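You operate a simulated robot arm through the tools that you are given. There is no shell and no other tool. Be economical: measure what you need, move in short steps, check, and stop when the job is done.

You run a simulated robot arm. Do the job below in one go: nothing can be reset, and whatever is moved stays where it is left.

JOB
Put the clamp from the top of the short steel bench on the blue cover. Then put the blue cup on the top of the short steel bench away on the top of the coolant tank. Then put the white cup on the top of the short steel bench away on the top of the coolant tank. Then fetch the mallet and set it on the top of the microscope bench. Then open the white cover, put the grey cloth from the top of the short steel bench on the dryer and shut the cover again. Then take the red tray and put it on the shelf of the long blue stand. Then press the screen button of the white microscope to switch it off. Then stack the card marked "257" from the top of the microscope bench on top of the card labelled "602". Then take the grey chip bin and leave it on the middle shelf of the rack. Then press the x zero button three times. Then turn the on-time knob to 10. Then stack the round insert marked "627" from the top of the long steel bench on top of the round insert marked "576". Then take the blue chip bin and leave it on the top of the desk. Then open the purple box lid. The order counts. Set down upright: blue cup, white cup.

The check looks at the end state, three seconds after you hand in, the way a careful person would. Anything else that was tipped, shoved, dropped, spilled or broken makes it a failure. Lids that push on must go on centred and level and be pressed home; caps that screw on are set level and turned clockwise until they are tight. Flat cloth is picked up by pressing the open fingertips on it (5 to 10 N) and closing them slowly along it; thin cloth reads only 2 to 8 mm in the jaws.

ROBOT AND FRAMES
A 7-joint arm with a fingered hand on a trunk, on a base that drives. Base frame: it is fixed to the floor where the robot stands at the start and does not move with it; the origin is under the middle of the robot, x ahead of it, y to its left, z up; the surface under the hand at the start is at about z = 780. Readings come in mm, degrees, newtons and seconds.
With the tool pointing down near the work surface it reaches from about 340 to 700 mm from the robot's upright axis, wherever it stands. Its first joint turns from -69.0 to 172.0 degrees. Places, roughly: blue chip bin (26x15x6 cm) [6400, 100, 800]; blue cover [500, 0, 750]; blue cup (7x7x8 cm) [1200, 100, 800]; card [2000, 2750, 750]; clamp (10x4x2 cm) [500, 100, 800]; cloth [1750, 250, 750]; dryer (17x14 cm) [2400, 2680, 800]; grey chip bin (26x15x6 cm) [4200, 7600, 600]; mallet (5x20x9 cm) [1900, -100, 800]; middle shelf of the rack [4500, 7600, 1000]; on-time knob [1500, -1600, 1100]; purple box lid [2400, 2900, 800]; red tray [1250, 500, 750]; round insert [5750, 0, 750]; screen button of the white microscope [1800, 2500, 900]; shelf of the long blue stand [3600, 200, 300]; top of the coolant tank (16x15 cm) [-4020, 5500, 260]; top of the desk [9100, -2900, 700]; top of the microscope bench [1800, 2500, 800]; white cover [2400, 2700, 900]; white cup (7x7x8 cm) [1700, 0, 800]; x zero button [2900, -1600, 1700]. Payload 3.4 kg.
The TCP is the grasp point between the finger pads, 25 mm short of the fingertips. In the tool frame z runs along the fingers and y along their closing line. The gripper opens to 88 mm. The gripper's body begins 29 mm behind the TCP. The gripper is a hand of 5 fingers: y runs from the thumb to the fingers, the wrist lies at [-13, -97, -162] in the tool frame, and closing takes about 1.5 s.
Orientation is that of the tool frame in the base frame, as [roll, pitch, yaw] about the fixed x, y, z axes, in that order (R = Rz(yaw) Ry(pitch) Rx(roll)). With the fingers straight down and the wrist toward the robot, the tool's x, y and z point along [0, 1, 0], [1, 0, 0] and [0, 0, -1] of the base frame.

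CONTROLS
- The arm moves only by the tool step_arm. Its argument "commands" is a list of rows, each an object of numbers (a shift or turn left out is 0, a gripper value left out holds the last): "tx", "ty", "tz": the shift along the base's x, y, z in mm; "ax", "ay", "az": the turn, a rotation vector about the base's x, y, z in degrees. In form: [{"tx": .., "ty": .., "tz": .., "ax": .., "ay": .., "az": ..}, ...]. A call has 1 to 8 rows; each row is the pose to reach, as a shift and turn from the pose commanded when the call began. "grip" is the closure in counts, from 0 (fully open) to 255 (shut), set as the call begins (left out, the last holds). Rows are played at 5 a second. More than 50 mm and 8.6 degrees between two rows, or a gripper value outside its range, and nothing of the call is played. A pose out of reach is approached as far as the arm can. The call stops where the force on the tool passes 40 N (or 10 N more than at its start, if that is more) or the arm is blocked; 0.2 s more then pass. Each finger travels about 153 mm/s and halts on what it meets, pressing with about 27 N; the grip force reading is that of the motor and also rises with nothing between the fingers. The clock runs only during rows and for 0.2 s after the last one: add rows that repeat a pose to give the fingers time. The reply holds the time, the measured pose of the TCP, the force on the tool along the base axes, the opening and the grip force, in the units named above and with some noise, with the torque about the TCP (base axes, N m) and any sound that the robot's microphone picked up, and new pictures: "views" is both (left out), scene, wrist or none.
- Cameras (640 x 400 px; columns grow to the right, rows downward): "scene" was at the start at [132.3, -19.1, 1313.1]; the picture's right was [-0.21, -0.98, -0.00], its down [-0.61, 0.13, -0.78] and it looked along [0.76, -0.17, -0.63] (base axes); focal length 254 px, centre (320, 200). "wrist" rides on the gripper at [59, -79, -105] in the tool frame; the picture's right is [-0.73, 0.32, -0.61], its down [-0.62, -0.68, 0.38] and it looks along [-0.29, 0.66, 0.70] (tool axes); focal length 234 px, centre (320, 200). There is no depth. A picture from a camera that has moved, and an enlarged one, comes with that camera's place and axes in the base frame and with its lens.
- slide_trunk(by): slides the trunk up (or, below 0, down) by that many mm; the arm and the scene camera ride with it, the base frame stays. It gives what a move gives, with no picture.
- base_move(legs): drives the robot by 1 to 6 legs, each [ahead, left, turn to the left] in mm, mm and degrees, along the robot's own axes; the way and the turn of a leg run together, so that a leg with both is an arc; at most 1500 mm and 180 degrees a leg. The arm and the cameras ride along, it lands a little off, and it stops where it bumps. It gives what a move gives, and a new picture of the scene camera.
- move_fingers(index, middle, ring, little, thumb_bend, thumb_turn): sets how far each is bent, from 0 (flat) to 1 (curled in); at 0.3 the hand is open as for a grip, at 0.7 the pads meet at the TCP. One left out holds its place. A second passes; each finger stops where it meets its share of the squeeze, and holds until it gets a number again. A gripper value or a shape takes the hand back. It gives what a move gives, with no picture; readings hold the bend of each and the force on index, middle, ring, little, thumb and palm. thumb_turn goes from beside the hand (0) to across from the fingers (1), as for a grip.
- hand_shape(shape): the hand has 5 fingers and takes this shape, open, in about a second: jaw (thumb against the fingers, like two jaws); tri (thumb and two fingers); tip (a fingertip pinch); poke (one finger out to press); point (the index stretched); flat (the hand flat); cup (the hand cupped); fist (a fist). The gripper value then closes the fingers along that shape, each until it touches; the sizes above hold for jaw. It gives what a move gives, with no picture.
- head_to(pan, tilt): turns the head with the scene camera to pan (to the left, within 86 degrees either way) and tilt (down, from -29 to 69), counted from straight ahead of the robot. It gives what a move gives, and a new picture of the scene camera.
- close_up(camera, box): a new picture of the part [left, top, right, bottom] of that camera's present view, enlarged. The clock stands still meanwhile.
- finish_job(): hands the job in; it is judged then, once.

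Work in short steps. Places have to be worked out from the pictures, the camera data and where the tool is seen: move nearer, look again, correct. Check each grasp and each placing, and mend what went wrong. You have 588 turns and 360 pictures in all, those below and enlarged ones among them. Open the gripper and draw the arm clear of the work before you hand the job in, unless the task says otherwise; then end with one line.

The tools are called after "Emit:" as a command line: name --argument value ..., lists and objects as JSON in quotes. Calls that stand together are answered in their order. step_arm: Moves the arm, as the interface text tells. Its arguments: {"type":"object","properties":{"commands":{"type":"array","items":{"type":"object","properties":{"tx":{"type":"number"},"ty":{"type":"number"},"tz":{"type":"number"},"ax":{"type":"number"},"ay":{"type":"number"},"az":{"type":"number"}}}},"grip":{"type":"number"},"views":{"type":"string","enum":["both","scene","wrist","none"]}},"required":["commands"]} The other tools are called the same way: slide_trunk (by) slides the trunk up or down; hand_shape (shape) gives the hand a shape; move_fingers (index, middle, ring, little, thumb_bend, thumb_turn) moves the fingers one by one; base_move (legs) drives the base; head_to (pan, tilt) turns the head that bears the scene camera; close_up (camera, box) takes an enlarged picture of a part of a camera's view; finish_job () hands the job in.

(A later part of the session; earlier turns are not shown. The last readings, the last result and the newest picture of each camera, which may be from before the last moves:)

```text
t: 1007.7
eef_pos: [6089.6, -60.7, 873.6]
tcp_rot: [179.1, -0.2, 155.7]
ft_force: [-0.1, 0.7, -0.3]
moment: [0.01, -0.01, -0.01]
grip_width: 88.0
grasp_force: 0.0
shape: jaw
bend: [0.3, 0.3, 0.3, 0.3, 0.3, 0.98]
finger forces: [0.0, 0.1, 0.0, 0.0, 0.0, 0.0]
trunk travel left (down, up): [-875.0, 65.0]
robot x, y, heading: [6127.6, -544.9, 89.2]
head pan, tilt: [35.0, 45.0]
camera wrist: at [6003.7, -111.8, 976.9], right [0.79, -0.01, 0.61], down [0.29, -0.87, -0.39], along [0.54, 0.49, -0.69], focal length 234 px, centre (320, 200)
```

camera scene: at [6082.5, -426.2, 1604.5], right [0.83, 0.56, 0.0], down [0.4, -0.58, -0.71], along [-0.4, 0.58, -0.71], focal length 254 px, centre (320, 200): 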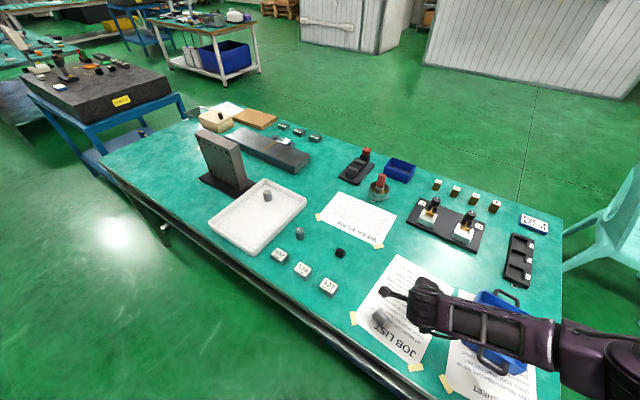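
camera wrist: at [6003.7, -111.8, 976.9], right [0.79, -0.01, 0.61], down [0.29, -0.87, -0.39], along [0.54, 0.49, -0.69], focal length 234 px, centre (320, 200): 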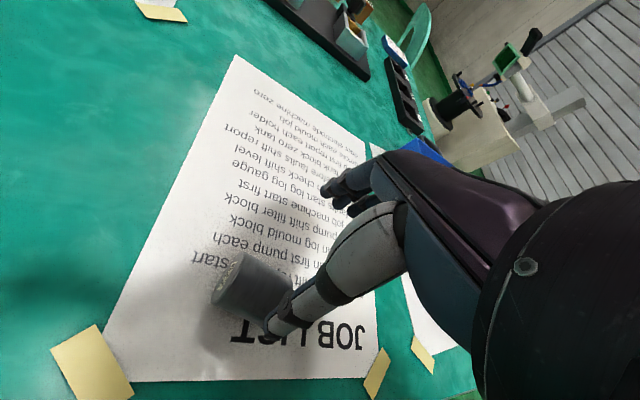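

Emit:
close_up --camera "wrist" --box '[180, 230, 320, 340]'

```text
3.64 times, centred on (250, 285) of wrist
camera zoom: at [6003.7, -111.8, 976.9], right [0.79, -0.01, 0.61], down [0.29, -0.87, -0.39], along [0.54, 0.49, -0.69], focal length 852 px, centre (574, -109)
```

zoom: 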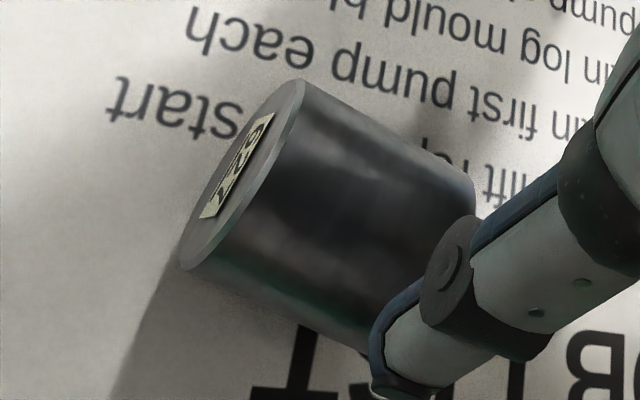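

The label end is the left one, confirmed. I also see the open thumb reaches farther than the fingers (opening centre ≈13 mm toward the thumb), which explains the earlier hit. Offset accordingly and descend.

Emit:
step_arm --commands '[{"tx": -5, "ty": -5, "tz": -15}, {"tx": -9, "ty": -9, "tz": -30}, {"tx": -9, "ty": -9, "tz": -45}]' --views "wrist"

```text
t: 1008.5
eef_pos: [6081.2, -71.4, 828.9]
tcp_rot: [179.2, -0.2, 155.6]
ft_force: [0.7, -0.4, -1.0]
moment: [0.01, 0.02, -0.02]
grip_width: 87.7
grasp_force: 0.1
shape: jaw
bend: [0.3, 0.3, 0.3, 0.3, 0.3, 0.98]
finger forces: [0.0, 0.1, 0.1, 0.0, 0.0, 0.0]
trunk travel left (down, up): [-875.0, 65.0]
robot x, y, heading: [6128.6, -542.5, 89.5]
head pan, tilt: [35.0, 45.0]
camera wrist: at [5994.9, -121.4, 932.6], right [0.79, -0.01, 0.61], down [0.29, -0.87, -0.39], along [0.54, 0.49, -0.69], focal length 234 px, centre (320, 200)
```

wrist: 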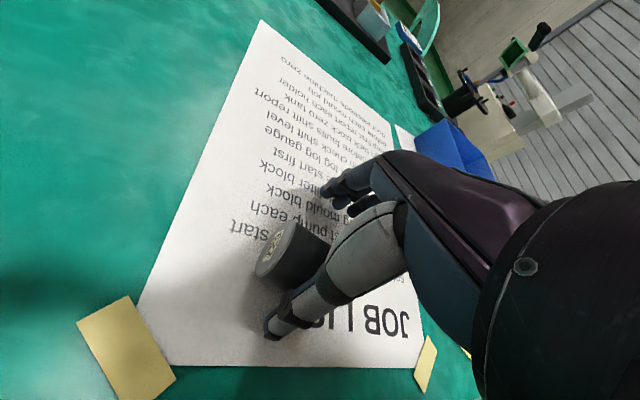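

Emit:
step_arm --commands '[{"tz": -8}, {"tz": -15}, {"tz": -20}]' --views "none"

Emit:
step_arm --commands '[{}, {}, {}, {}, {}, {}]' --grip 255 --views "none"

Emit:
step_arm --commands '[{"tz": 20}, {"tz": 50}, {"tz": 90}, {"tz": 120}]' --views "wrist"

```text
t: 1009.1
eef_pos: [6080.1, -68.8, 822.0]
tcp_rot: [178.1, -0.6, 155.7]
ft_force: [1.3, -6.9, 31.2]
moment: [0.57, -0.63, -0.18]
grip_width: 85.2
grasp_force: 0.0
shape: jaw
bend: [0.3, 0.3, 0.3, 0.3, 0.26, 0.98]
finger forces: [0.2, 24.0, 0.0, 0.0, 6.9, 0.1]
trunk travel left (down, up): [-875.0, 65.0]
robot x, y, heading: [6130.7, -543.5, 89.5]
head pan, tilt: [35.0, 45.0]
stopped in row 3: the force on the tool passed its limit at 49 N (the readings are from after the stop); the commanded pose is now the measured one
```

```text
t: 1009.8
eef_pos: [6076.7, -68.2, 826.9]
tcp_rot: [178.0, -1.0, 155.9]
ft_force: [-2.5, -8.6, 39.7]
moment: [-0.88, 0.39, -0.15]
grip_width: 70.0
grasp_force: 27.1
shape: jaw
bend: [0.35, 0.43, 0.34, 0.35, 0.33, 1.0]
finger forces: [13.0, 0.0, 0.0, 0.0, 26.1, 0.1]
trunk travel left (down, up): [-875.0, 65.0]
robot x, y, heading: [6123.8, -541.3, 89.5]
head pan, tilt: [35.0, 45.0]
stopped in row 3: the force on the tool passed its limit at 44 N (the readings are from after the stop); the commanded pose is now the measured one
```

```text
t: 1010.8
eef_pos: [6079.0, -62.6, 938.1]
tcp_rot: [178.4, -0.4, 155.6]
ft_force: [-0.4, -0.6, -2.7]
moment: [-0.03, -0.02, 0.0]
grip_width: 30.7
grasp_force: 26.9
shape: jaw
bend: [0.41, 0.42, 0.34, 0.35, 0.55, 1.0]
finger forces: [5.2, 0.7, 0.0, 0.0, 6.2, 0.1]
trunk travel left (down, up): [-875.0, 65.0]
robot x, y, heading: [6127.4, -540.8, 89.4]
head pan, tilt: [35.0, 45.0]
camera wrist: at [5993.1, -114.8, 1041.1], right [0.79, -0.02, 0.61], down [0.29, -0.87, -0.41], along [0.54, 0.5, -0.68], focal length 234 px, centre (320, 200)
```

wrist: 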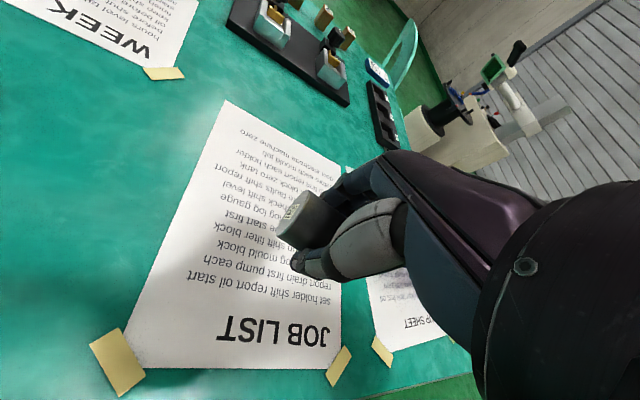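

This bench top is actually at z≈797 – that's what the fingers hit. The insert is in hand now; let the grip settle and look.

Emit:
step_arm --commands '[{}, {}, {}, {}]' --grip 255 --views "none"

Emit:
close_up --camera "wrist" --box '[230, 150, 400, 290]'

```text
t: 1011.8
eef_pos: [6078.8, -64.4, 937.0]
tcp_rot: [178.4, -0.5, 155.7]
ft_force: [0.0, 1.1, -3.5]
moment: [-0.03, -0.01, 0.0]
grip_width: 30.5
grasp_force: 26.5
shape: jaw
bend: [0.41, 0.42, 0.34, 0.35, 0.55, 1.0]
finger forces: [5.2, 0.7, 0.1, 0.0, 6.3, 0.0]
trunk travel left (down, up): [-875.0, 65.0]
robot x, y, heading: [6127.5, -541.8, 89.3]
head pan, tilt: [35.0, 45.0]
```

```text
2.86 times, centred on (315, 220) of wrist
camera zoom: at [5992.6, -115.1, 1041.2], right [0.79, -0.02, 0.61], down [0.29, -0.87, -0.41], along [0.54, 0.5, -0.68], focal length 669 px, centre (334, 143)
```

zoom: 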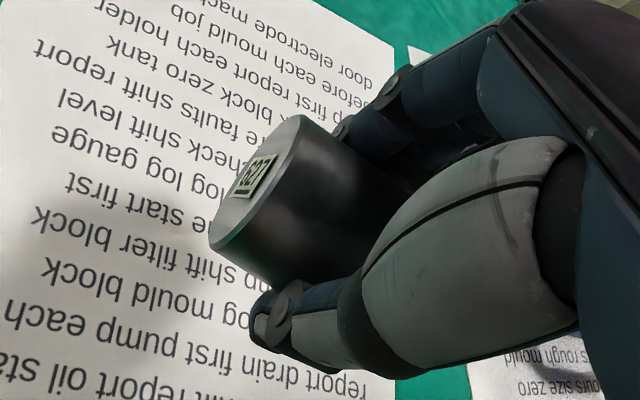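

Held well. Raise and rotate about the closing line so the label end comes up.

Emit:
step_arm --commands '[{"tz": 15, "ax": 3.3, "ay": 7.3}, {"tz": 30, "ax": 6.6, "ay": 14.6}, {"tz": 45, "ax": 9.9, "ay": 21.9}, {"tz": 60, "ax": 13.2, "ay": 29.2}, {"tz": 60, "ax": 16.5, "ay": 36.5}, {"tz": 60, "ax": 19.8, "ay": 43.8}, {"tz": 60, "ax": 23.1, "ay": 51.1}, {"tz": 60, "ax": 26.4, "ay": 58.4}]' --views "both"

```text
t: 1013.6
eef_pos: [5954.2, -91.5, 1110.2]
tcp_rot: [179.5, -62.1, 151.5]
ft_force: [-1.0, 0.5, -2.8]
moment: [-0.04, -0.04, 0.0]
grip_width: 30.2
grasp_force: 27.1
shape: jaw
bend: [0.41, 0.42, 0.34, 0.35, 0.55, 1.0]
finger forces: [4.7, 1.2, 0.0, 0.0, 6.3, 0.0]
out of reach, approached as far as the arm can: row 5, 6, 7, 8
trunk travel left (down, up): [-875.0, 65.0]
robot x, y, heading: [6126.0, -541.5, 89.5]
head pan, tilt: [35.0, 45.0]
camera scene: at [6081.5, -426.8, 1604.5], right [0.83, 0.56, 0.0], down [0.4, -0.58, -0.71], along [-0.4, 0.58, -0.71], focal length 254 px, centre (320, 200)
camera wrist: at [5973.7, -193.4, 1210.8], right [0.92, -0.14, -0.36], down [-0.37, -0.57, -0.73], along [-0.1, 0.81, -0.58], focal length 234 px, centre (320, 200)
```

scene: 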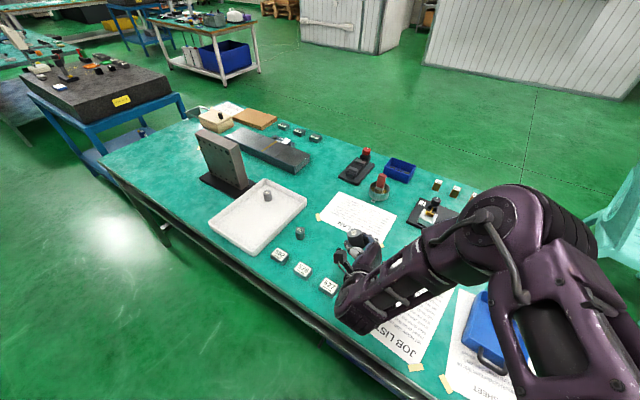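
wrist: 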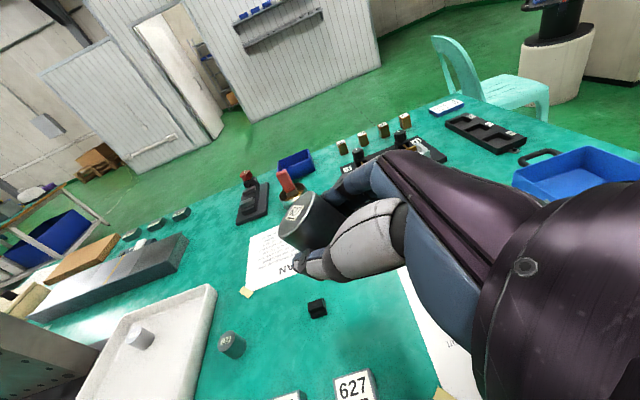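

Orientation works when the hand is farther left/higher. Move the commanded position there and rotate the rest toward 90°, curling ring and little out of the way first.

Emit:
move_fingers --ring 1.0 --little 1.0

Emit:
step_arm --commands '[{"tx": -30, "ty": -7, "tz": 28}, {"tx": -60, "ty": -14, "tz": 56}, {"tx": -95, "ty": -20, "tz": 85}, {"tx": -125, "ty": -27, "tz": 113, "ax": 2.5, "ay": 5.5}, {"tx": -125, "ty": -27, "tz": 113, "ax": 5, "ay": 11}, {"tx": -125, "ty": -27, "tz": 113, "ax": 7.5, "ay": 16.5}, {"tx": -125, "ty": -27, "tz": 113, "ax": 10, "ay": 22}]' --views "both"

```text
t: 1014.6
eef_pos: [5954.3, -90.4, 1109.3]
tcp_rot: [179.7, -62.1, 151.3]
ft_force: [0.0, -0.4, -2.8]
moment: [-0.06, 0.0, -0.03]
grip_width: 24.5
grasp_force: 6.3
shape: fingers
bend: [0.41, 0.42, 1.0, 1.0, 0.55, 1.0]
finger forces: [4.7, 1.2, 0.0, 0.0, 6.3, 0.0]
trunk travel left (down, up): [-875.0, 65.0]
robot x, y, heading: [6127.9, -538.4, 89.3]
head pan, tilt: [35.0, 45.0]
```

```text
t: 1016.2
eef_pos: [5863.9, -75.0, 1278.6]
tcp_rot: [-154.4, -84.3, 126.0]
ft_force: [-0.3, -0.4, -2.7]
moment: [-0.02, -0.01, 0.0]
grip_width: 24.3
grasp_force: 5.6
shape: fingers
bend: [0.41, 0.42, 1.0, 1.0, 0.55, 1.0]
finger forces: [4.5, 1.3, 0.1, 0.0, 6.0, 0.0]
out of reach, approached as far as the arm can: row 4, 5, 6, 7
trunk travel left (down, up): [-875.0, 65.0]
robot x, y, heading: [6127.3, -542.1, 89.7]
head pan, tilt: [35.0, 45.0]
camera scene: at [6081.3, -425.7, 1604.4], right [0.82, 0.57, 0.0], down [0.4, -0.58, -0.71], along [-0.4, 0.58, -0.71], focal length 254 px, centre (320, 200)
camera wrist: at [5915.1, -190.3, 1349.0], right [0.73, -0.06, -0.68], down [-0.63, -0.47, -0.62], along [-0.28, 0.88, -0.38], focal length 234 px, centre (320, 200)
```

scene: 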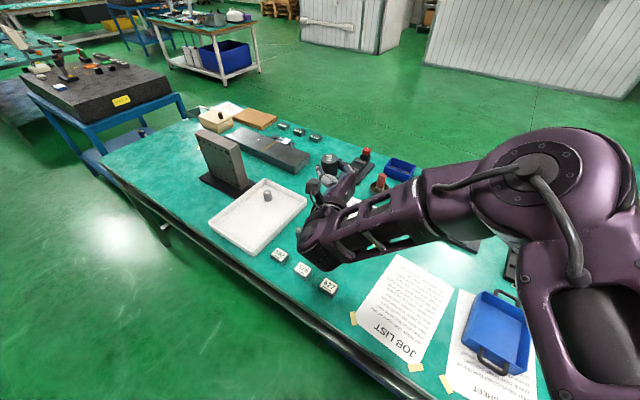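
wrist: 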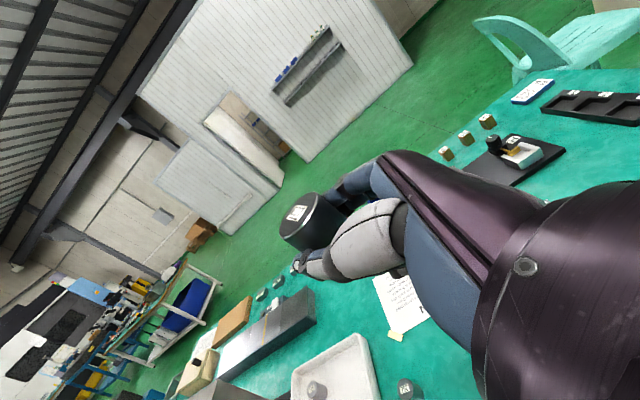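

Fully upright is reachable, but then the lower knuckles would hit the table. I'll use about 48° of rotation, touch the bottom edge to the table and let it settle upright (it is well inside its tipping angle).

Emit:
step_arm --commands '[{"ax": -3.3, "ay": -7.3, "tx": 10}, {"ax": -6.6, "ay": -14.6, "tx": 22}, {"ax": -9.9, "ay": -21.9, "tx": 34}, {"ax": -13.2, "ay": -29.2, "tx": 46}, {"ax": -15.6, "ay": -34.6, "tx": 60}, {"ax": -15.6, "ay": -34.6, "tx": 62}]' --views "none"

Emit:
slide_trunk --by -180

Emit:
step_arm --commands '[{}]' --views "both"

```text
t: 1017.6
eef_pos: [5923.9, -72.6, 1278.4]
tcp_rot: [178.1, -48.1, 152.9]
ft_force: [-0.8, -0.5, -4.5]
moment: [-0.08, -0.01, -0.01]
grip_width: 24.5
grasp_force: 6.7
shape: fingers
bend: [0.41, 0.42, 1.0, 1.0, 0.55, 1.0]
finger forces: [4.9, 1.2, 0.0, 0.0, 6.5, 0.1]
trunk travel left (down, up): [-875.0, 65.0]
robot x, y, heading: [6128.4, -542.6, 89.5]
head pan, tilt: [35.0, 45.0]
```

```text
t: 1019.6
eef_pos: [5924.2, -73.3, 1098.9]
tcp_rot: [178.0, -48.3, 152.7]
ft_force: [-0.2, 0.6, -3.3]
moment: [-0.05, 0.01, -0.03]
grip_width: 24.7
grasp_force: 6.6
shape: fingers
bend: [0.41, 0.42, 1.0, 1.0, 0.55, 1.0]
finger forces: [4.7, 1.2, 0.0, 0.0, 6.4, 0.1]
trunk travel left (down, up): [-695.0, 245.0]
robot x, y, heading: [6130.4, -541.1, 89.6]
head pan, tilt: [35.0, 45.0]
```

```text
t: 1020.0
eef_pos: [5925.5, -74.1, 1098.8]
tcp_rot: [178.2, -48.2, 152.7]
ft_force: [-0.3, -0.3, -3.0]
moment: [-0.03, -0.01, -0.03]
grip_width: 24.5
grasp_force: 5.8
shape: fingers
bend: [0.41, 0.42, 1.0, 1.0, 0.55, 1.0]
finger forces: [4.8, 1.2, 0.0, 0.0, 6.4, 0.0]
trunk travel left (down, up): [-695.0, 245.0]
robot x, y, heading: [6132.3, -541.1, 89.3]
head pan, tilt: [35.0, 45.0]
camera scene: at [6081.2, -425.7, 1424.4], right [0.82, 0.57, 0.0], down [0.4, -0.58, -0.71], along [-0.4, 0.58, -0.71], focal length 254 px, centre (320, 200)
camera wrist: at [5920.4, -164.2, 1210.5], right [0.98, -0.16, -0.13], down [-0.21, -0.65, -0.74], along [0.04, 0.75, -0.67], focal length 234 px, centre (320, 200)
```

scene: 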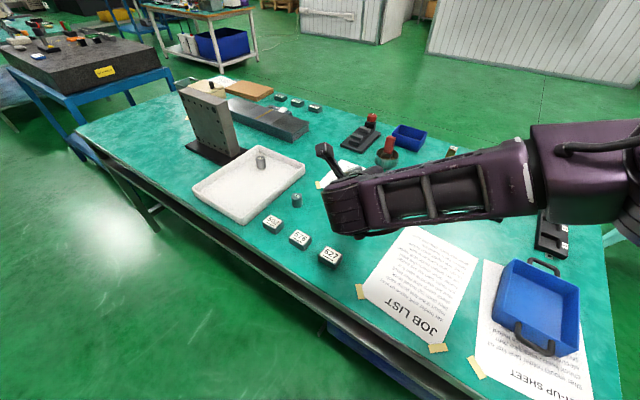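
wrist: 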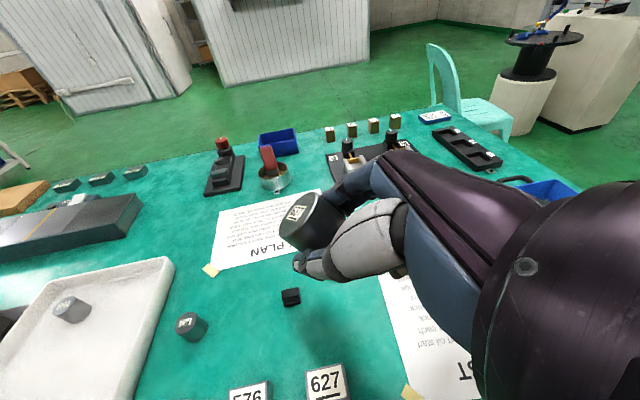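

Choose a clear spot around (5990,-25). Move there and lower.

Emit:
step_arm --commands '[{"tx": 22, "ty": 17, "tz": -30}, {"tx": 44, "ty": 34, "tz": -60}, {"tx": 65, "ty": 50, "tz": -90}]' --views "none"

Emit:
slide_trunk --by -130

Emit:
step_arm --commands '[{}]' --views "both"

```text
t: 1020.8
eef_pos: [5988.5, -21.6, 1009.7]
tcp_rot: [178.1, -48.2, 152.7]
ft_force: [1.2, 0.9, -3.2]
moment: [-0.03, 0.0, 0.01]
grip_width: 24.4
grasp_force: 6.2
shape: fingers
bend: [0.41, 0.42, 1.0, 1.0, 0.55, 1.0]
finger forces: [4.8, 1.3, 0.1, 0.1, 6.4, 0.0]
trunk travel left (down, up): [-695.0, 245.0]
robot x, y, heading: [6132.2, -542.9, 89.3]
head pan, tilt: [35.0, 45.0]
```

```text
t: 1022.4
eef_pos: [5987.1, -23.1, 880.6]
tcp_rot: [178.0, -48.2, 152.9]
ft_force: [0.3, -0.2, -3.3]
moment: [-0.02, -0.06, -0.03]
grip_width: 24.2
grasp_force: 6.3
shape: fingers
bend: [0.41, 0.42, 1.0, 1.0, 0.55, 1.0]
finger forces: [4.9, 1.2, 0.0, 0.0, 6.5, 0.1]
trunk travel left (down, up): [-565.0, 375.0]
robot x, y, heading: [6128.7, -541.5, 89.1]
head pan, tilt: [35.0, 45.0]
```

```text
t: 1022.8
eef_pos: [5986.4, -23.2, 879.7]
tcp_rot: [178.0, -48.2, 152.8]
ft_force: [-0.1, -0.9, -2.3]
moment: [-0.04, -0.01, 0.01]
grip_width: 24.4
grasp_force: 6.1
shape: fingers
bend: [0.41, 0.42, 1.0, 1.0, 0.55, 1.0]
finger forces: [4.8, 1.2, 0.1, 0.0, 6.4, 0.0]
trunk travel left (down, up): [-565.0, 375.0]
robot x, y, heading: [6127.7, -540.4, 89.2]
head pan, tilt: [35.0, 45.0]
camera scene: at [6081.3, -425.7, 1294.4], right [0.82, 0.57, 0.0], down [0.4, -0.58, -0.71], along [-0.4, 0.58, -0.71], focal length 254 px, centre (320, 200)
camera wrist: at [5983.1, -114.1, 991.9], right [0.98, -0.16, -0.13], down [-0.21, -0.65, -0.74], along [0.04, 0.75, -0.67], focal length 234 px, centre (320, 200)
```

scene: 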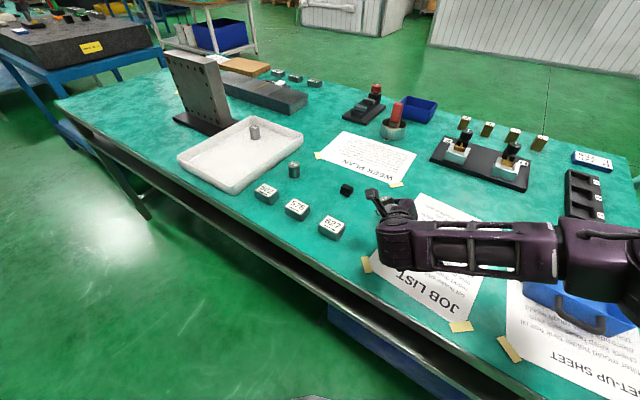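
wrist: 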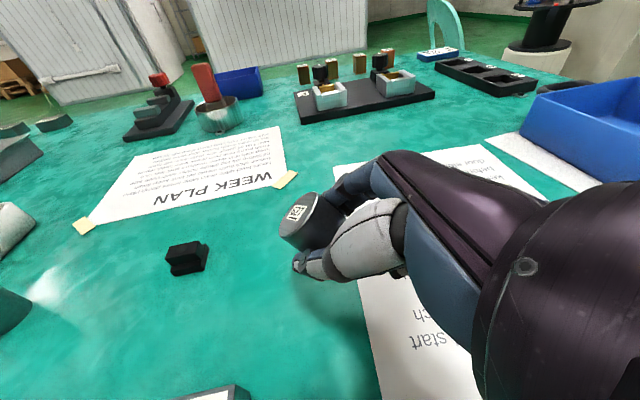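

Lower gently by the arm until the insert's edge touches.

Emit:
step_arm --commands '[{"tz": -12}, {"tz": -24}, {"tz": -34}, {"tz": -42}]' --views "both"

```text
t: 1023.8
eef_pos: [5987.1, -22.5, 839.1]
tcp_rot: [178.0, -48.2, 152.9]
ft_force: [-0.5, 0.1, -2.6]
moment: [-0.03, 0.0, 0.01]
grip_width: 24.7
grasp_force: 6.5
shape: fingers
bend: [0.41, 0.42, 1.0, 1.0, 0.55, 1.0]
finger forces: [4.7, 1.2, 0.0, 0.0, 6.5, 0.0]
trunk travel left (down, up): [-565.0, 375.0]
robot x, y, heading: [6127.1, -540.8, 89.5]
head pan, tilt: [35.0, 45.0]
camera scene: at [6081.3, -425.6, 1294.4], right [0.82, 0.57, 0.0], down [0.4, -0.58, -0.71], along [-0.4, 0.58, -0.71], focal length 254 px, centre (320, 200)
camera wrist: at [5983.2, -114.4, 950.1], right [0.98, -0.16, -0.13], down [-0.2, -0.65, -0.74], along [0.04, 0.75, -0.66], focal length 234 px, centre (320, 200)
```

scene: 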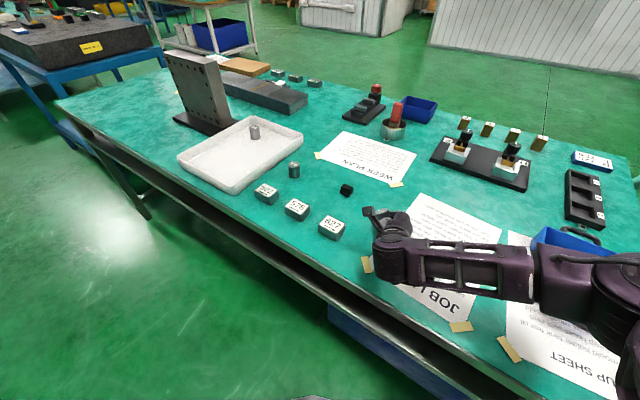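
wrist: 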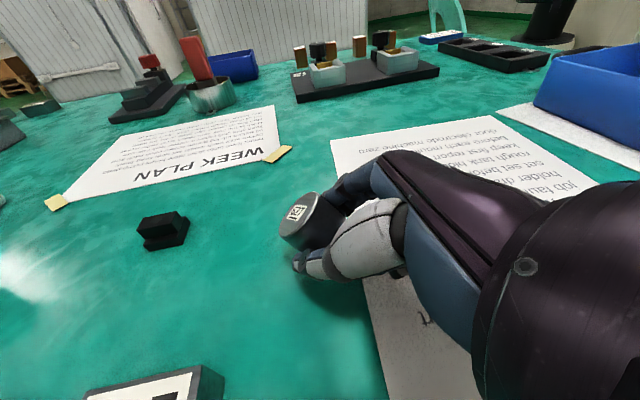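

Emit:
step_arm --commands '[{"tz": -5}, {"tz": -9}, {"tz": -13}, {"tz": -17}, {"tz": -21}]' --views "wrist"

```text
t: 1025.0
eef_pos: [5988.9, -24.8, 822.2]
tcp_rot: [177.7, -48.6, 153.0]
ft_force: [4.2, 0.8, 21.9]
moment: [0.6, -0.06, -0.09]
grip_width: 20.5
grasp_force: 13.2
shape: fingers
bend: [0.41, 0.4, 1.0, 1.0, 0.72, 1.0]
finger forces: [6.6, 15.6, 0.0, 0.0, 4.0, 0.0]
trunk travel left (down, up): [-565.0, 375.0]
robot x, y, heading: [6129.3, -540.1, 89.6]
head pan, tilt: [35.0, 45.0]
camera wrist: at [5984.9, -116.3, 932.9], right [0.98, -0.16, -0.13], down [-0.21, -0.64, -0.74], along [0.04, 0.75, -0.66], focal length 234 px, centre (320, 200)
```

wrist: 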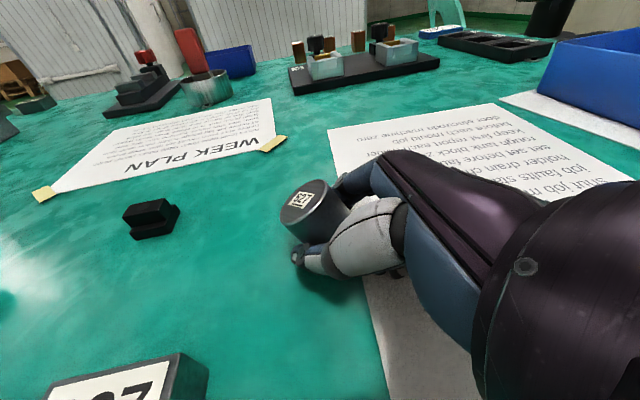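

The edge is on the table and the insert already rolled closer to upright. Raise 3 mm off the finger contact and open.

Emit:
step_arm --commands '[{"tz": 4}]' --views "none"

Emit:
move_fingers --thumb_bend 0.4 --index 0.3 --middle 0.3

Emit:
step_arm --commands '[{}]' --views "wrist"

```text
t: 1025.3
eef_pos: [5988.1, -24.4, 822.7]
tcp_rot: [177.9, -48.3, 152.9]
ft_force: [2.4, 1.5, 14.8]
moment: [0.45, -0.05, -0.05]
grip_width: 20.5
grasp_force: 10.9
shape: fingers
bend: [0.4, 0.4, 1.0, 1.0, 0.72, 1.0]
finger forces: [6.4, 10.6, 0.0, 0.1, 4.6, 0.0]
trunk travel left (down, up): [-565.0, 375.0]
robot x, y, heading: [6126.8, -543.7, 89.3]
head pan, tilt: [35.0, 45.0]
```

```text
t: 1026.3
eef_pos: [5987.0, -24.0, 822.8]
tcp_rot: [177.8, -48.2, 153.0]
ft_force: [-1.8, -4.8, 8.8]
moment: [0.16, -0.01, 0.01]
grip_width: 73.7
grasp_force: 4.1
shape: fingers
bend: [0.3, 0.36, 1.0, 1.0, 0.4, 1.0]
finger forces: [0.0, 7.8, 0.1, 0.2, 0.4, 0.0]
trunk travel left (down, up): [-565.0, 375.0]
robot x, y, heading: [6131.0, -540.6, 89.4]
head pan, tilt: [35.0, 45.0]
```

```text
t: 1026.8
eef_pos: [5987.0, -24.0, 822.9]
tcp_rot: [177.8, -48.3, 152.9]
ft_force: [-1.5, -6.0, 8.2]
moment: [0.17, -0.04, 0.05]
grip_width: 74.1
grasp_force: 3.9
shape: fingers
bend: [0.3, 0.36, 1.0, 1.0, 0.4, 1.0]
finger forces: [0.1, 8.0, 0.1, 0.1, 0.2, 0.0]
trunk travel left (down, up): [-565.0, 375.0]
robot x, y, heading: [6126.6, -547.6, 89.3]
head pan, tilt: [35.0, 45.0]
camera wrist: at [5983.4, -116.4, 934.4], right [0.98, -0.16, -0.13], down [-0.21, -0.64, -0.74], along [0.04, 0.75, -0.66], focal length 234 px, centre (320, 200)
```

wrist: 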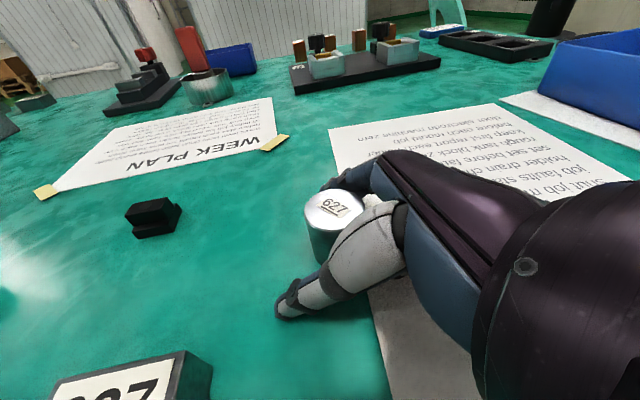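

The insert now stands upright with its label up. Withdraw along the finger axis.

Emit:
step_arm --commands '[{"tx": 6, "ty": -3, "tz": 7}, {"tx": 14, "ty": -6, "tz": 15}, {"tx": 27, "ty": -12, "tz": 28}, {"tx": 41, "ty": -19, "tz": 42}, {"tx": 60, "ty": -28, "tz": 65}, {"tx": 75, "ty": -35, "tz": 95}]' --views "wrist"

```text
t: 1028.2
eef_pos: [6062.1, -62.1, 917.1]
tcp_rot: [178.1, -48.2, 152.9]
ft_force: [0.3, 0.1, 0.8]
moment: [0.02, 0.01, 0.0]
grip_width: 73.8
grasp_force: 0.1
shape: fingers
bend: [0.3, 0.3, 1.0, 1.0, 0.4, 1.0]
finger forces: [0.0, 0.0, 0.1, 0.1, 0.0, 0.0]
trunk travel left (down, up): [-565.0, 375.0]
robot x, y, heading: [6133.1, -541.3, 89.4]
head pan, tilt: [35.0, 45.0]
camera wrist: at [6058.4, -152.7, 1029.1], right [0.98, -0.16, -0.13], down [-0.2, -0.65, -0.74], along [0.04, 0.75, -0.66], focal length 234 px, centre (320, 200)
```

wrist: 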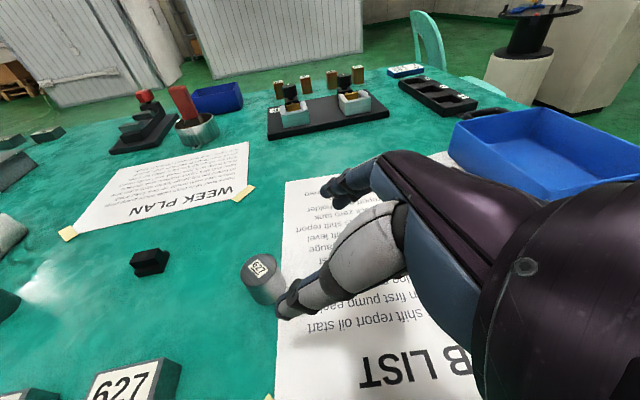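

Restore the hand to vertical.

Emit:
step_arm --commands '[{"tz": 20, "ax": -3.3, "ay": -7.3}, {"tz": 40, "ax": -6.6, "ay": -14.6}, {"tz": 60, "ax": -9.9, "ay": -21.9}, {"tz": 60, "ax": -13.2, "ay": -29.2}, {"tz": 60, "ax": -16.5, "ay": -36.5}, {"tz": 60, "ax": -19.9, "ay": -43.8}]' --grip 0 --views "none"

Emit:
base_move --legs '[[0, 140, 0]]'

Emit:
step_arm --commands '[{"az": 8, "tx": 10}, {"az": 16, "tx": 30}, {"az": 23, "tx": 60}]' --views "wrist"

```text
t: 1029.5
eef_pos: [6062.4, -59.2, 978.5]
tcp_rot: [176.0, 0.0, 153.7]
ft_force: [-0.2, 0.2, -0.1]
moment: [0.02, -0.01, 0.03]
grip_width: 87.6
grasp_force: 0.0
shape: jaw
bend: [0.3, 0.3, 0.3, 0.3, 0.3, 0.98]
finger forces: [0.0, 0.0, 0.0, 0.0, 0.0, 0.0]
trunk travel left (down, up): [-565.0, 375.0]
robot x, y, heading: [6130.9, -541.1, 89.3]
head pan, tilt: [35.0, 45.0]
```

```text
t: 1030.9
eef_pos: [5924.0, -57.2, 977.5]
tcp_rot: [176.0, 0.0, 153.8]
ft_force: [0.2, 0.3, -0.2]
moment: [-0.03, -0.02, 0.0]
grip_width: 87.5
grasp_force: 0.0
shape: jaw
bend: [0.3, 0.3, 0.3, 0.3, 0.3, 0.98]
finger forces: [0.0, 0.0, 0.0, 0.0, 0.0, 0.1]
trunk travel left (down, up): [-565.0, 375.0]
robot x, y, heading: [5992.2, -541.0, 89.6]
head pan, tilt: [35.0, 45.0]
camera scene: at [5943.3, -424.9, 1294.4], right [0.82, 0.57, 0.0], down [0.4, -0.58, -0.71], along [-0.4, 0.58, -0.71], focal length 254 px, centre (320, 200)
```

scene: 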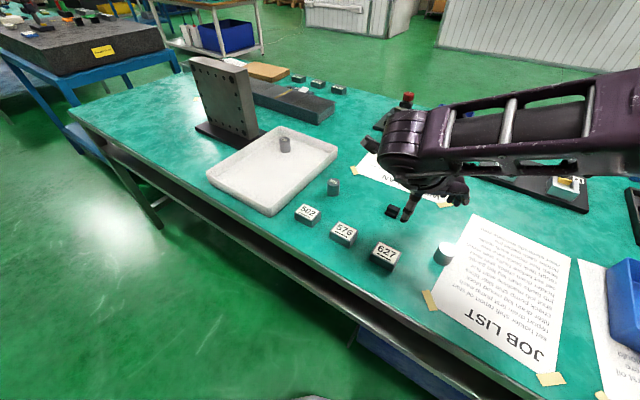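

```text
t: 1031.7
eef_pos: [5985.1, -58.8, 977.3]
tcp_rot: [176.0, -0.3, 177.0]
ft_force: [-0.4, 0.5, 0.6]
moment: [0.0, 0.04, 0.01]
grip_width: 87.8
grasp_force: 0.1
shape: jaw
bend: [0.3, 0.3, 0.3, 0.3, 0.3, 0.98]
finger forces: [0.0, 0.0, 0.0, 0.1, 0.0, 0.0]
trunk travel left (down, up): [-565.0, 375.0]
robot x, y, heading: [5990.9, -539.8, 89.6]
head pan, tilt: [35.0, 45.0]
camera wrist: at [5923.4, -142.0, 1076.7], right [0.74, 0.24, 0.63], down [0.59, -0.69, -0.43], along [0.32, 0.69, -0.65], focal length 234 px, centre (320, 200)
```

wrist: 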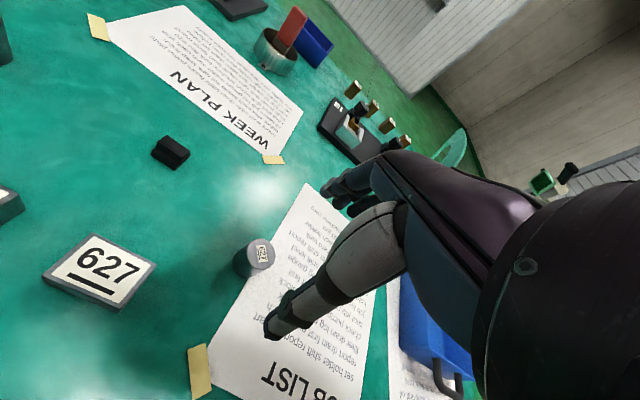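

Level the hand and move over the insert at (5996,-13).

Emit:
step_arm --commands '[{"tx": 4, "ty": 20, "tz": -25, "ax": -2}, {"tx": 8, "ty": 40, "tz": -55, "ax": -4}, {"tx": 11, "ty": 51, "tz": -90, "ax": -4}]' --views "wrist"

```text
t: 1032.5
eef_pos: [5996.7, -8.5, 886.9]
tcp_rot: [-180.0, 0.2, 176.9]
ft_force: [0.0, 0.7, 0.0]
moment: [-0.02, -0.04, 0.03]
grip_width: 87.6
grasp_force: 0.2
shape: jaw
bend: [0.3, 0.3, 0.3, 0.3, 0.3, 0.98]
finger forces: [0.0, 0.0, 0.1, 0.0, 0.0, 0.0]
trunk travel left (down, up): [-565.0, 375.0]
robot x, y, heading: [5990.9, -543.1, 89.5]
head pan, tilt: [35.0, 45.0]
camera wrist: at [5933.5, -84.2, 990.4], right [0.74, 0.28, 0.61], down [0.59, -0.71, -0.38], along [0.33, 0.64, -0.7], focal length 234 px, centre (320, 200)
```

wrist: 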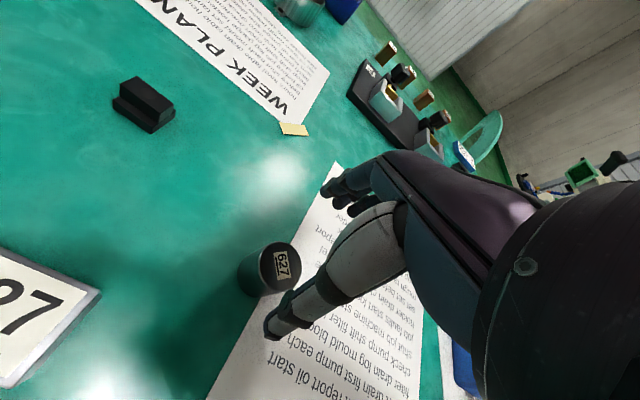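

Emit:
step_arm --commands '[{"tz": -20}, {"tz": -40}, {"tz": -55}]' --views "wrist"

```text
t: 1033.3
eef_pos: [5995.0, -7.9, 832.2]
tcp_rot: [-179.9, 0.1, 176.8]
ft_force: [-0.5, 0.3, 0.4]
moment: [-0.01, 0.02, 0.0]
grip_width: 87.5
grasp_force: 0.1
shape: jaw
bend: [0.3, 0.3, 0.3, 0.3, 0.3, 0.98]
finger forces: [0.1, 0.1, 0.0, 0.1, 0.0, 0.0]
trunk travel left (down, up): [-565.0, 375.0]
robot x, y, heading: [5992.4, -543.2, 89.9]
head pan, tilt: [35.0, 45.0]
camera wrist: at [5932.9, -83.7, 936.2], right [0.74, 0.28, 0.61], down [0.58, -0.72, -0.38], along [0.33, 0.64, -0.7], focal length 234 px, centre (320, 200)
```

wrist: 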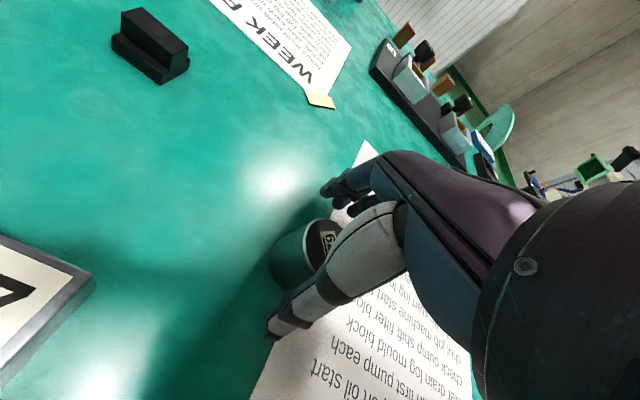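

Emit:
step_arm --commands '[{}, {}, {}, {}, {}, {}, {}]' --grip 255 --views "none"

Emit:
step_arm --commands '[{"tz": 20}, {"tz": 60}, {"tz": 100}]' --views "wrist"

```text
t: 1034.9
eef_pos: [5996.6, -8.9, 831.5]
tcp_rot: [180.0, 0.0, 176.7]
ft_force: [-0.2, -1.9, -0.5]
moment: [0.0, 0.01, -0.01]
grip_width: 27.3
grasp_force: 26.9
shape: jaw
bend: [0.72, 0.66, 0.7, 0.7, 0.67, 1.0]
finger forces: [14.4, 8.3, 0.0, 0.0, 23.7, 0.0]
trunk travel left (down, up): [-565.0, 375.0]
robot x, y, heading: [5991.8, -541.5, 89.3]
head pan, tilt: [35.0, 45.0]
no pictures are left
```

```text
t: 1035.7
eef_pos: [5995.4, -8.3, 932.8]
tcp_rot: [179.9, 0.0, 176.8]
ft_force: [0.4, 0.3, -2.9]
moment: [0.07, 0.0, -0.01]
grip_width: 26.5
grasp_force: 27.6
shape: jaw
bend: [0.71, 0.66, 0.7, 0.7, 0.67, 1.0]
finger forces: [14.9, 8.8, 0.0, 0.0, 23.6, 0.0]
trunk travel left (down, up): [-565.0, 375.0]
robot x, y, heading: [5995.1, -539.6, 89.4]
head pan, tilt: [35.0, 45.0]
no pictures are left
```

No pictures remain, so I continue by coordinates and force. Insert 627 is held (bottom ≈34 mm below TCP). From several earlier views, 576 stands at ≈(5431,113), top ≈837. Raise and drive over.

Emit:
step_arm --commands '[{"tz": 25}, {"tz": 45}]' --views "none"

Emit:
base_move --legs '[[0, 565, 0.4]]'

```text
t: 1036.3
eef_pos: [5995.3, -7.0, 977.1]
tcp_rot: [180.0, 0.1, 176.7]
ft_force: [0.3, -0.7, -3.0]
moment: [-0.01, 0.03, -0.01]
grip_width: 26.6
grasp_force: 27.1
shape: jaw
bend: [0.71, 0.66, 0.7, 0.7, 0.67, 1.0]
finger forces: [14.8, 8.9, 0.0, 0.1, 23.5, 0.0]
trunk travel left (down, up): [-565.0, 375.0]
robot x, y, heading: [5991.1, -535.9, 89.8]
head pan, tilt: [35.0, 45.0]
no pictures are left
```

```text
t: 1039.4
eef_pos: [5441.5, -2.4, 977.2]
tcp_rot: [180.0, 0.1, 176.9]
ft_force: [0.3, 0.7, -2.2]
moment: [0.04, -0.05, 0.02]
grip_width: 26.8
grasp_force: 26.8
shape: jaw
bend: [0.71, 0.66, 0.7, 0.7, 0.67, 1.0]
finger forces: [14.9, 8.8, 0.0, 0.0, 23.6, 0.1]
trunk travel left (down, up): [-565.0, 375.0]
robot x, y, heading: [5441.7, -534.4, 89.7]
head pan, tilt: [35.0, 45.0]
```

Emit:
base_move --legs '[[50, 0, 0]]'

Emit:
step_arm --commands '[{"tx": -4, "ty": 22}, {"tx": -8, "ty": 44}, {"tx": -12, "ty": 65}]' --views "none"

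```text
t: 1040.4
eef_pos: [5442.4, 49.2, 976.0]
tcp_rot: [-179.9, 0.1, 176.8]
ft_force: [0.3, 1.0, -3.8]
moment: [0.01, -0.01, 0.02]
grip_width: 26.6
grasp_force: 27.2
shape: jaw
bend: [0.71, 0.66, 0.7, 0.7, 0.67, 1.0]
finger forces: [14.8, 8.9, 0.0, 0.0, 23.5, 0.0]
trunk travel left (down, up): [-565.0, 375.0]
robot x, y, heading: [5437.6, -486.9, 89.6]
head pan, tilt: [35.0, 45.0]
```

```text
t: 1041.2
eef_pos: [5431.0, 114.4, 976.5]
tcp_rot: [-179.9, 0.0, 176.9]
ft_force: [-0.7, 1.2, -3.1]
moment: [0.02, 0.0, -0.02]
grip_width: 26.5
grasp_force: 27.3
shape: jaw
bend: [0.71, 0.66, 0.7, 0.7, 0.67, 1.0]
finger forces: [14.8, 9.0, 0.1, 0.1, 23.5, 0.0]
trunk travel left (down, up): [-565.0, 375.0]
robot x, y, heading: [5439.2, -488.0, 89.8]
head pan, tilt: [35.0, 45.0]
no pictures are left
```

Emit:
step_arm --commands '[{"tz": -35}, {"tz": -65}, {"tz": -85}, {"tz": -93}]' --views "none"

Emit:
step_arm --commands '[{"tz": -3}, {"tz": -6}, {"tz": -8}, {"tz": -10}, {"tz": -12}, {"tz": -14}]' --views "none"

```text
t: 1042.2
eef_pos: [5430.7, 113.5, 884.3]
tcp_rot: [-179.9, 0.1, 176.8]
ft_force: [0.4, 0.4, -2.6]
moment: [0.03, -0.02, 0.01]
grip_width: 26.2
grasp_force: 27.3
shape: jaw
bend: [0.71, 0.66, 0.7, 0.7, 0.67, 1.0]
finger forces: [14.8, 9.0, 0.1, 0.1, 23.4, 0.1]
trunk travel left (down, up): [-565.0, 375.0]
robot x, y, heading: [5438.3, -488.3, 89.3]
head pan, tilt: [35.0, 45.0]
no pictures are left
```

```text
t: 1043.6
eef_pos: [5430.1, 111.7, 875.3]
tcp_rot: [179.4, -0.1, 176.9]
ft_force: [0.3, 5.6, 29.9]
moment: [0.0, -0.04, -0.01]
grip_width: 27.5
grasp_force: 27.0
shape: jaw
bend: [0.71, 0.65, 0.7, 0.7, 0.68, 1.0]
finger forces: [19.6, 12.9, 0.0, 0.0, 26.0, 0.0]
trunk travel left (down, up): [-565.0, 375.0]
robot x, y, heading: [5441.0, -484.3, 89.6]
head pan, tilt: [35.0, 45.0]
no pictures are left
```

Contact at z≈876, as expected for the top of 576, with near-zero moment – well centred. Ease the pressure and open gently.

Emit:
step_arm --commands '[{"tz": 4}, {"tz": 5}]' --views "none"

Emit:
move_fingers --index 0.55 --middle 0.55 --ring 0.5 --little 0.5 --thumb_bend 0.55

Emit:
move_fingers --index 0.3 --middle 0.3 --ring 0.3 --little 0.3 --thumb_bend 0.3

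```text
t: 1044.2
eef_pos: [5430.9, 111.4, 874.8]
tcp_rot: [179.8, 0.1, 176.9]
ft_force: [-0.2, 7.2, 21.5]
moment: [0.16, -0.01, -0.01]
grip_width: 27.1
grasp_force: 27.2
shape: jaw
bend: [0.71, 0.64, 0.7, 0.7, 0.69, 1.0]
finger forces: [19.5, 12.6, 0.1, 0.1, 24.4, 0.0]
trunk travel left (down, up): [-565.0, 375.0]
robot x, y, heading: [5438.3, -489.2, 89.6]
head pan, tilt: [35.0, 45.0]
no pictures are left
```

```text
t: 1045.2
eef_pos: [5430.0, 113.0, 873.6]
tcp_rot: [180.0, 0.1, 176.9]
ft_force: [0.2, -0.7, -0.3]
moment: [0.01, -0.02, 0.01]
grip_width: 32.4
grasp_force: 0.4
shape: fingers
bend: [0.55, 0.55, 0.5, 0.5, 0.54, 1.0]
finger forces: [0.0, 0.0, 0.0, 0.0, 0.8, 0.0]
trunk travel left (down, up): [-565.0, 375.0]
robot x, y, heading: [5431.6, -487.2, 89.8]
head pan, tilt: [35.0, 45.0]
```

```text
t: 1046.2
eef_pos: [5430.2, 113.2, 875.1]
tcp_rot: [-180.0, 0.2, 176.8]
ft_force: [0.3, 0.0, 0.7]
moment: [0.01, 0.0, -0.02]
grip_width: 84.1
grasp_force: 0.1
shape: fingers
bend: [0.3, 0.3, 0.3, 0.3, 0.3, 1.0]
finger forces: [0.0, 0.1, 0.0, 0.0, 0.0, 0.0]
trunk travel left (down, up): [-565.0, 375.0]
robot x, y, heading: [5439.8, -482.5, 89.6]
head pan, tilt: [35.0, 45.0]
```

Released cleanly. Rise straight up, then go for the blue bin: from the earlier views its front wall rim is at y≈-31 (x 6283–6416), rim z≈857, with its front bail out to y≈-73.

Emit:
step_arm --commands '[{"tz": 20}, {"tz": 50}, {"tz": 90}, {"tz": 125}]' --grip 0 --views "none"

Emit:
step_arm --commands '[{"ty": -45, "az": 3}, {"ty": -90, "az": 3}, {"ty": -130, "az": 3}]' --views "none"

Emit:
base_move --legs '[[-50, 0, 0], [0, -895, 0]]'

```text
t: 1047.2
eef_pos: [5431.0, 112.9, 999.3]
tcp_rot: [-180.0, 0.2, 176.8]
ft_force: [-0.5, -0.3, 0.1]
moment: [-0.03, -0.04, 0.0]
grip_width: 87.6
grasp_force: 0.1
shape: jaw
bend: [0.3, 0.3, 0.3, 0.3, 0.3, 0.98]
finger forces: [0.0, 0.0, 0.0, 0.0, 0.0, 0.0]
trunk travel left (down, up): [-565.0, 375.0]
robot x, y, heading: [5438.6, -485.8, 89.8]
head pan, tilt: [35.0, 45.0]
no pictures are left
```

```text
t: 1048.0
eef_pos: [5431.7, -19.2, 998.8]
tcp_rot: [179.9, 0.1, 180.0]
ft_force: [-0.5, -0.7, 0.0]
moment: [0.02, -0.02, 0.03]
grip_width: 87.8
grasp_force: 0.1
shape: jaw
bend: [0.3, 0.3, 0.3, 0.3, 0.3, 0.98]
finger forces: [0.1, 0.0, 0.0, 0.1, 0.0, 0.0]
trunk travel left (down, up): [-565.0, 375.0]
robot x, y, heading: [5439.0, -489.2, 89.5]
head pan, tilt: [35.0, 45.0]
no pictures are left
```

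```text
t: 1053.2
eef_pos: [6325.6, -67.3, 998.7]
tcp_rot: [179.9, 0.1, -179.0]
ft_force: [-0.9, 0.1, 1.0]
moment: [-0.04, -0.02, -0.01]
grip_width: 87.7
grasp_force: 0.0
shape: jaw
bend: [0.3, 0.3, 0.3, 0.3, 0.3, 0.98]
finger forces: [0.0, 0.0, 0.1, 0.0, 0.0, 0.1]
trunk travel left (down, up): [-565.0, 375.0]
robot x, y, heading: [6340.0, -537.5, 90.4]
head pan, tilt: [35.0, 45.0]
```

Refined from wrist views: wall ≈ y -26, bail bar ≈ y -60. Straddle bail and wall together: TCP (6338,-28). Descend carefully with force watch.

Emit:
step_arm --commands '[{"tx": 6, "ty": 20, "tz": -30, "az": -0.5}, {"tx": 12, "ty": 39, "tz": -60, "az": -1}, {"tx": 12, "ty": 39, "tz": -100, "az": -1}]' --views "none"

Emit:
step_arm --commands '[{"tz": -8}, {"tz": -16}, {"tz": -24}, {"tz": -32}, {"tz": -38}, {"tz": -44}, {"tz": -49}]' --views "none"

```text
t: 1054.0
eef_pos: [6339.6, -28.0, 899.3]
tcp_rot: [-180.0, -0.1, 179.8]
ft_force: [-0.1, 0.1, -0.2]
moment: [0.01, 0.01, 0.01]
grip_width: 87.8
grasp_force: 0.0
shape: jaw
bend: [0.3, 0.3, 0.3, 0.3, 0.3, 0.98]
finger forces: [0.0, 0.0, 0.0, 0.0, 0.1, 0.0]
trunk travel left (down, up): [-565.0, 375.0]
robot x, y, heading: [6340.8, -535.2, 90.6]
head pan, tilt: [35.0, 45.0]
no pictures are left
```

```text
t: 1055.6
eef_pos: [6337.5, -27.5, 850.7]
tcp_rot: [-180.0, 0.1, 180.0]
ft_force: [-0.2, 1.0, -0.6]
moment: [-0.04, -0.01, 0.0]
grip_width: 87.6
grasp_force: 0.2
shape: jaw
bend: [0.3, 0.3, 0.3, 0.3, 0.3, 0.98]
finger forces: [0.0, 0.0, 0.0, 0.1, 0.1, 0.0]
trunk travel left (down, up): [-565.0, 375.0]
robot x, y, heading: [6338.3, -536.8, 90.7]
head pan, tilt: [35.0, 45.0]
no pictures are left
```

No contact – the fingers are inside and the thumb outside the bail. Find the floor, ease up and close.

Emit:
step_arm --commands '[{"tz": -3}, {"tz": -6}, {"tz": -9}]' --views "none"

Emit:
step_arm --commands '[{}, {}, {}, {}, {}, {}, {}]' --grip 255 --views "none"

```text
t: 1056.4
eef_pos: [6338.6, -28.7, 840.7]
tcp_rot: [-180.0, 0.2, 179.9]
ft_force: [-0.5, 0.6, -0.6]
moment: [0.01, 0.02, -0.02]
grip_width: 87.8
grasp_force: 0.0
shape: jaw
bend: [0.3, 0.3, 0.3, 0.3, 0.3, 0.98]
finger forces: [0.0, 0.2, 0.1, 0.0, 0.0, 0.1]
trunk travel left (down, up): [-565.0, 375.0]
robot x, y, heading: [6341.3, -535.6, 90.7]
head pan, tilt: [35.0, 45.0]
no pictures are left
```

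```text
t: 1058.0
eef_pos: [6337.4, -28.9, 840.6]
tcp_rot: [179.9, 0.1, 179.9]
ft_force: [-1.0, -1.3, 1.9]
moment: [0.7, -0.01, 0.18]
grip_width: 34.6
grasp_force: 27.0
shape: jaw
bend: [0.74, 0.52, 0.5, 0.49, 0.78, 1.0]
finger forces: [14.4, 8.1, 4.0, 2.2, 29.5, 0.0]
trunk travel left (down, up): [-565.0, 375.0]
robot x, y, heading: [6343.0, -530.4, 90.6]
head pan, tilt: [35.0, 45.0]
no pictures are left
```

Clamped at ~35 mm width with all fingers loaded – wall plus bail. Lift.

Emit:
step_arm --commands '[{"tz": 10}, {"tz": 25}, {"tz": 50}, {"tz": 80}]' --views "none"

```text
t: 1059.0
eef_pos: [6336.3, -27.5, 921.1]
tcp_rot: [-179.9, 0.1, 180.0]
ft_force: [0.4, -0.1, -2.1]
moment: [-0.16, 0.06, -0.03]
grip_width: 24.0
grasp_force: 26.9
shape: jaw
bend: [0.76, 0.59, 0.59, 0.51, 0.87, 1.0]
finger forces: [13.7, 0.9, 0.0, 3.3, 16.2, 0.0]
trunk travel left (down, up): [-565.0, 375.0]
robot x, y, heading: [6342.2, -537.2, 90.8]
head pan, tilt: [35.0, 45.0]
no pictures are left
```

Bin held (COM ≈76 mm ahead of the grip). Raise, back off, and drive toward the desk around (9100,-2900), keeping clear of the barrels near (7000–8400,-2850).

Emit:
step_arm --commands '[{"tz": 40}, {"tz": 80}, {"tz": 120}]' --views "none"

Emit:
base_move --legs '[[-200, 0, 0], [0, 0, -90.7], [1500, 0, 0]]'

```text
t: 1059.8
eef_pos: [6338.7, -27.6, 1041.1]
tcp_rot: [-180.0, 0.1, 179.9]
ft_force: [-0.1, -0.2, -2.8]
moment: [-0.14, 0.02, -0.01]
grip_width: 23.9
grasp_force: 26.7
shape: jaw
bend: [0.76, 0.59, 0.59, 0.51, 0.87, 1.0]
finger forces: [13.3, 0.7, 0.1, 3.1, 17.0, 0.0]
trunk travel left (down, up): [-565.0, 375.0]
robot x, y, heading: [6341.2, -534.3, 90.8]
head pan, tilt: [35.0, 45.0]
no pictures are left
```

```text
t: 1072.2
eef_pos: [8345.4, -732.4, 1040.6]
tcp_rot: [-179.9, 0.2, 89.3]
ft_force: [0.4, -0.4, -1.7]
moment: [0.08, 0.17, 0.01]
grip_width: 23.9
grasp_force: 27.5
shape: jaw
bend: [0.76, 0.75, 0.59, 0.51, 0.87, 1.0]
finger forces: [12.4, 0.7, 0.0, 3.0, 14.6, 0.0]
trunk travel left (down, up): [-565.0, 375.0]
robot x, y, heading: [7836.3, -725.9, -0.0]
head pan, tilt: [35.0, 45.0]
```

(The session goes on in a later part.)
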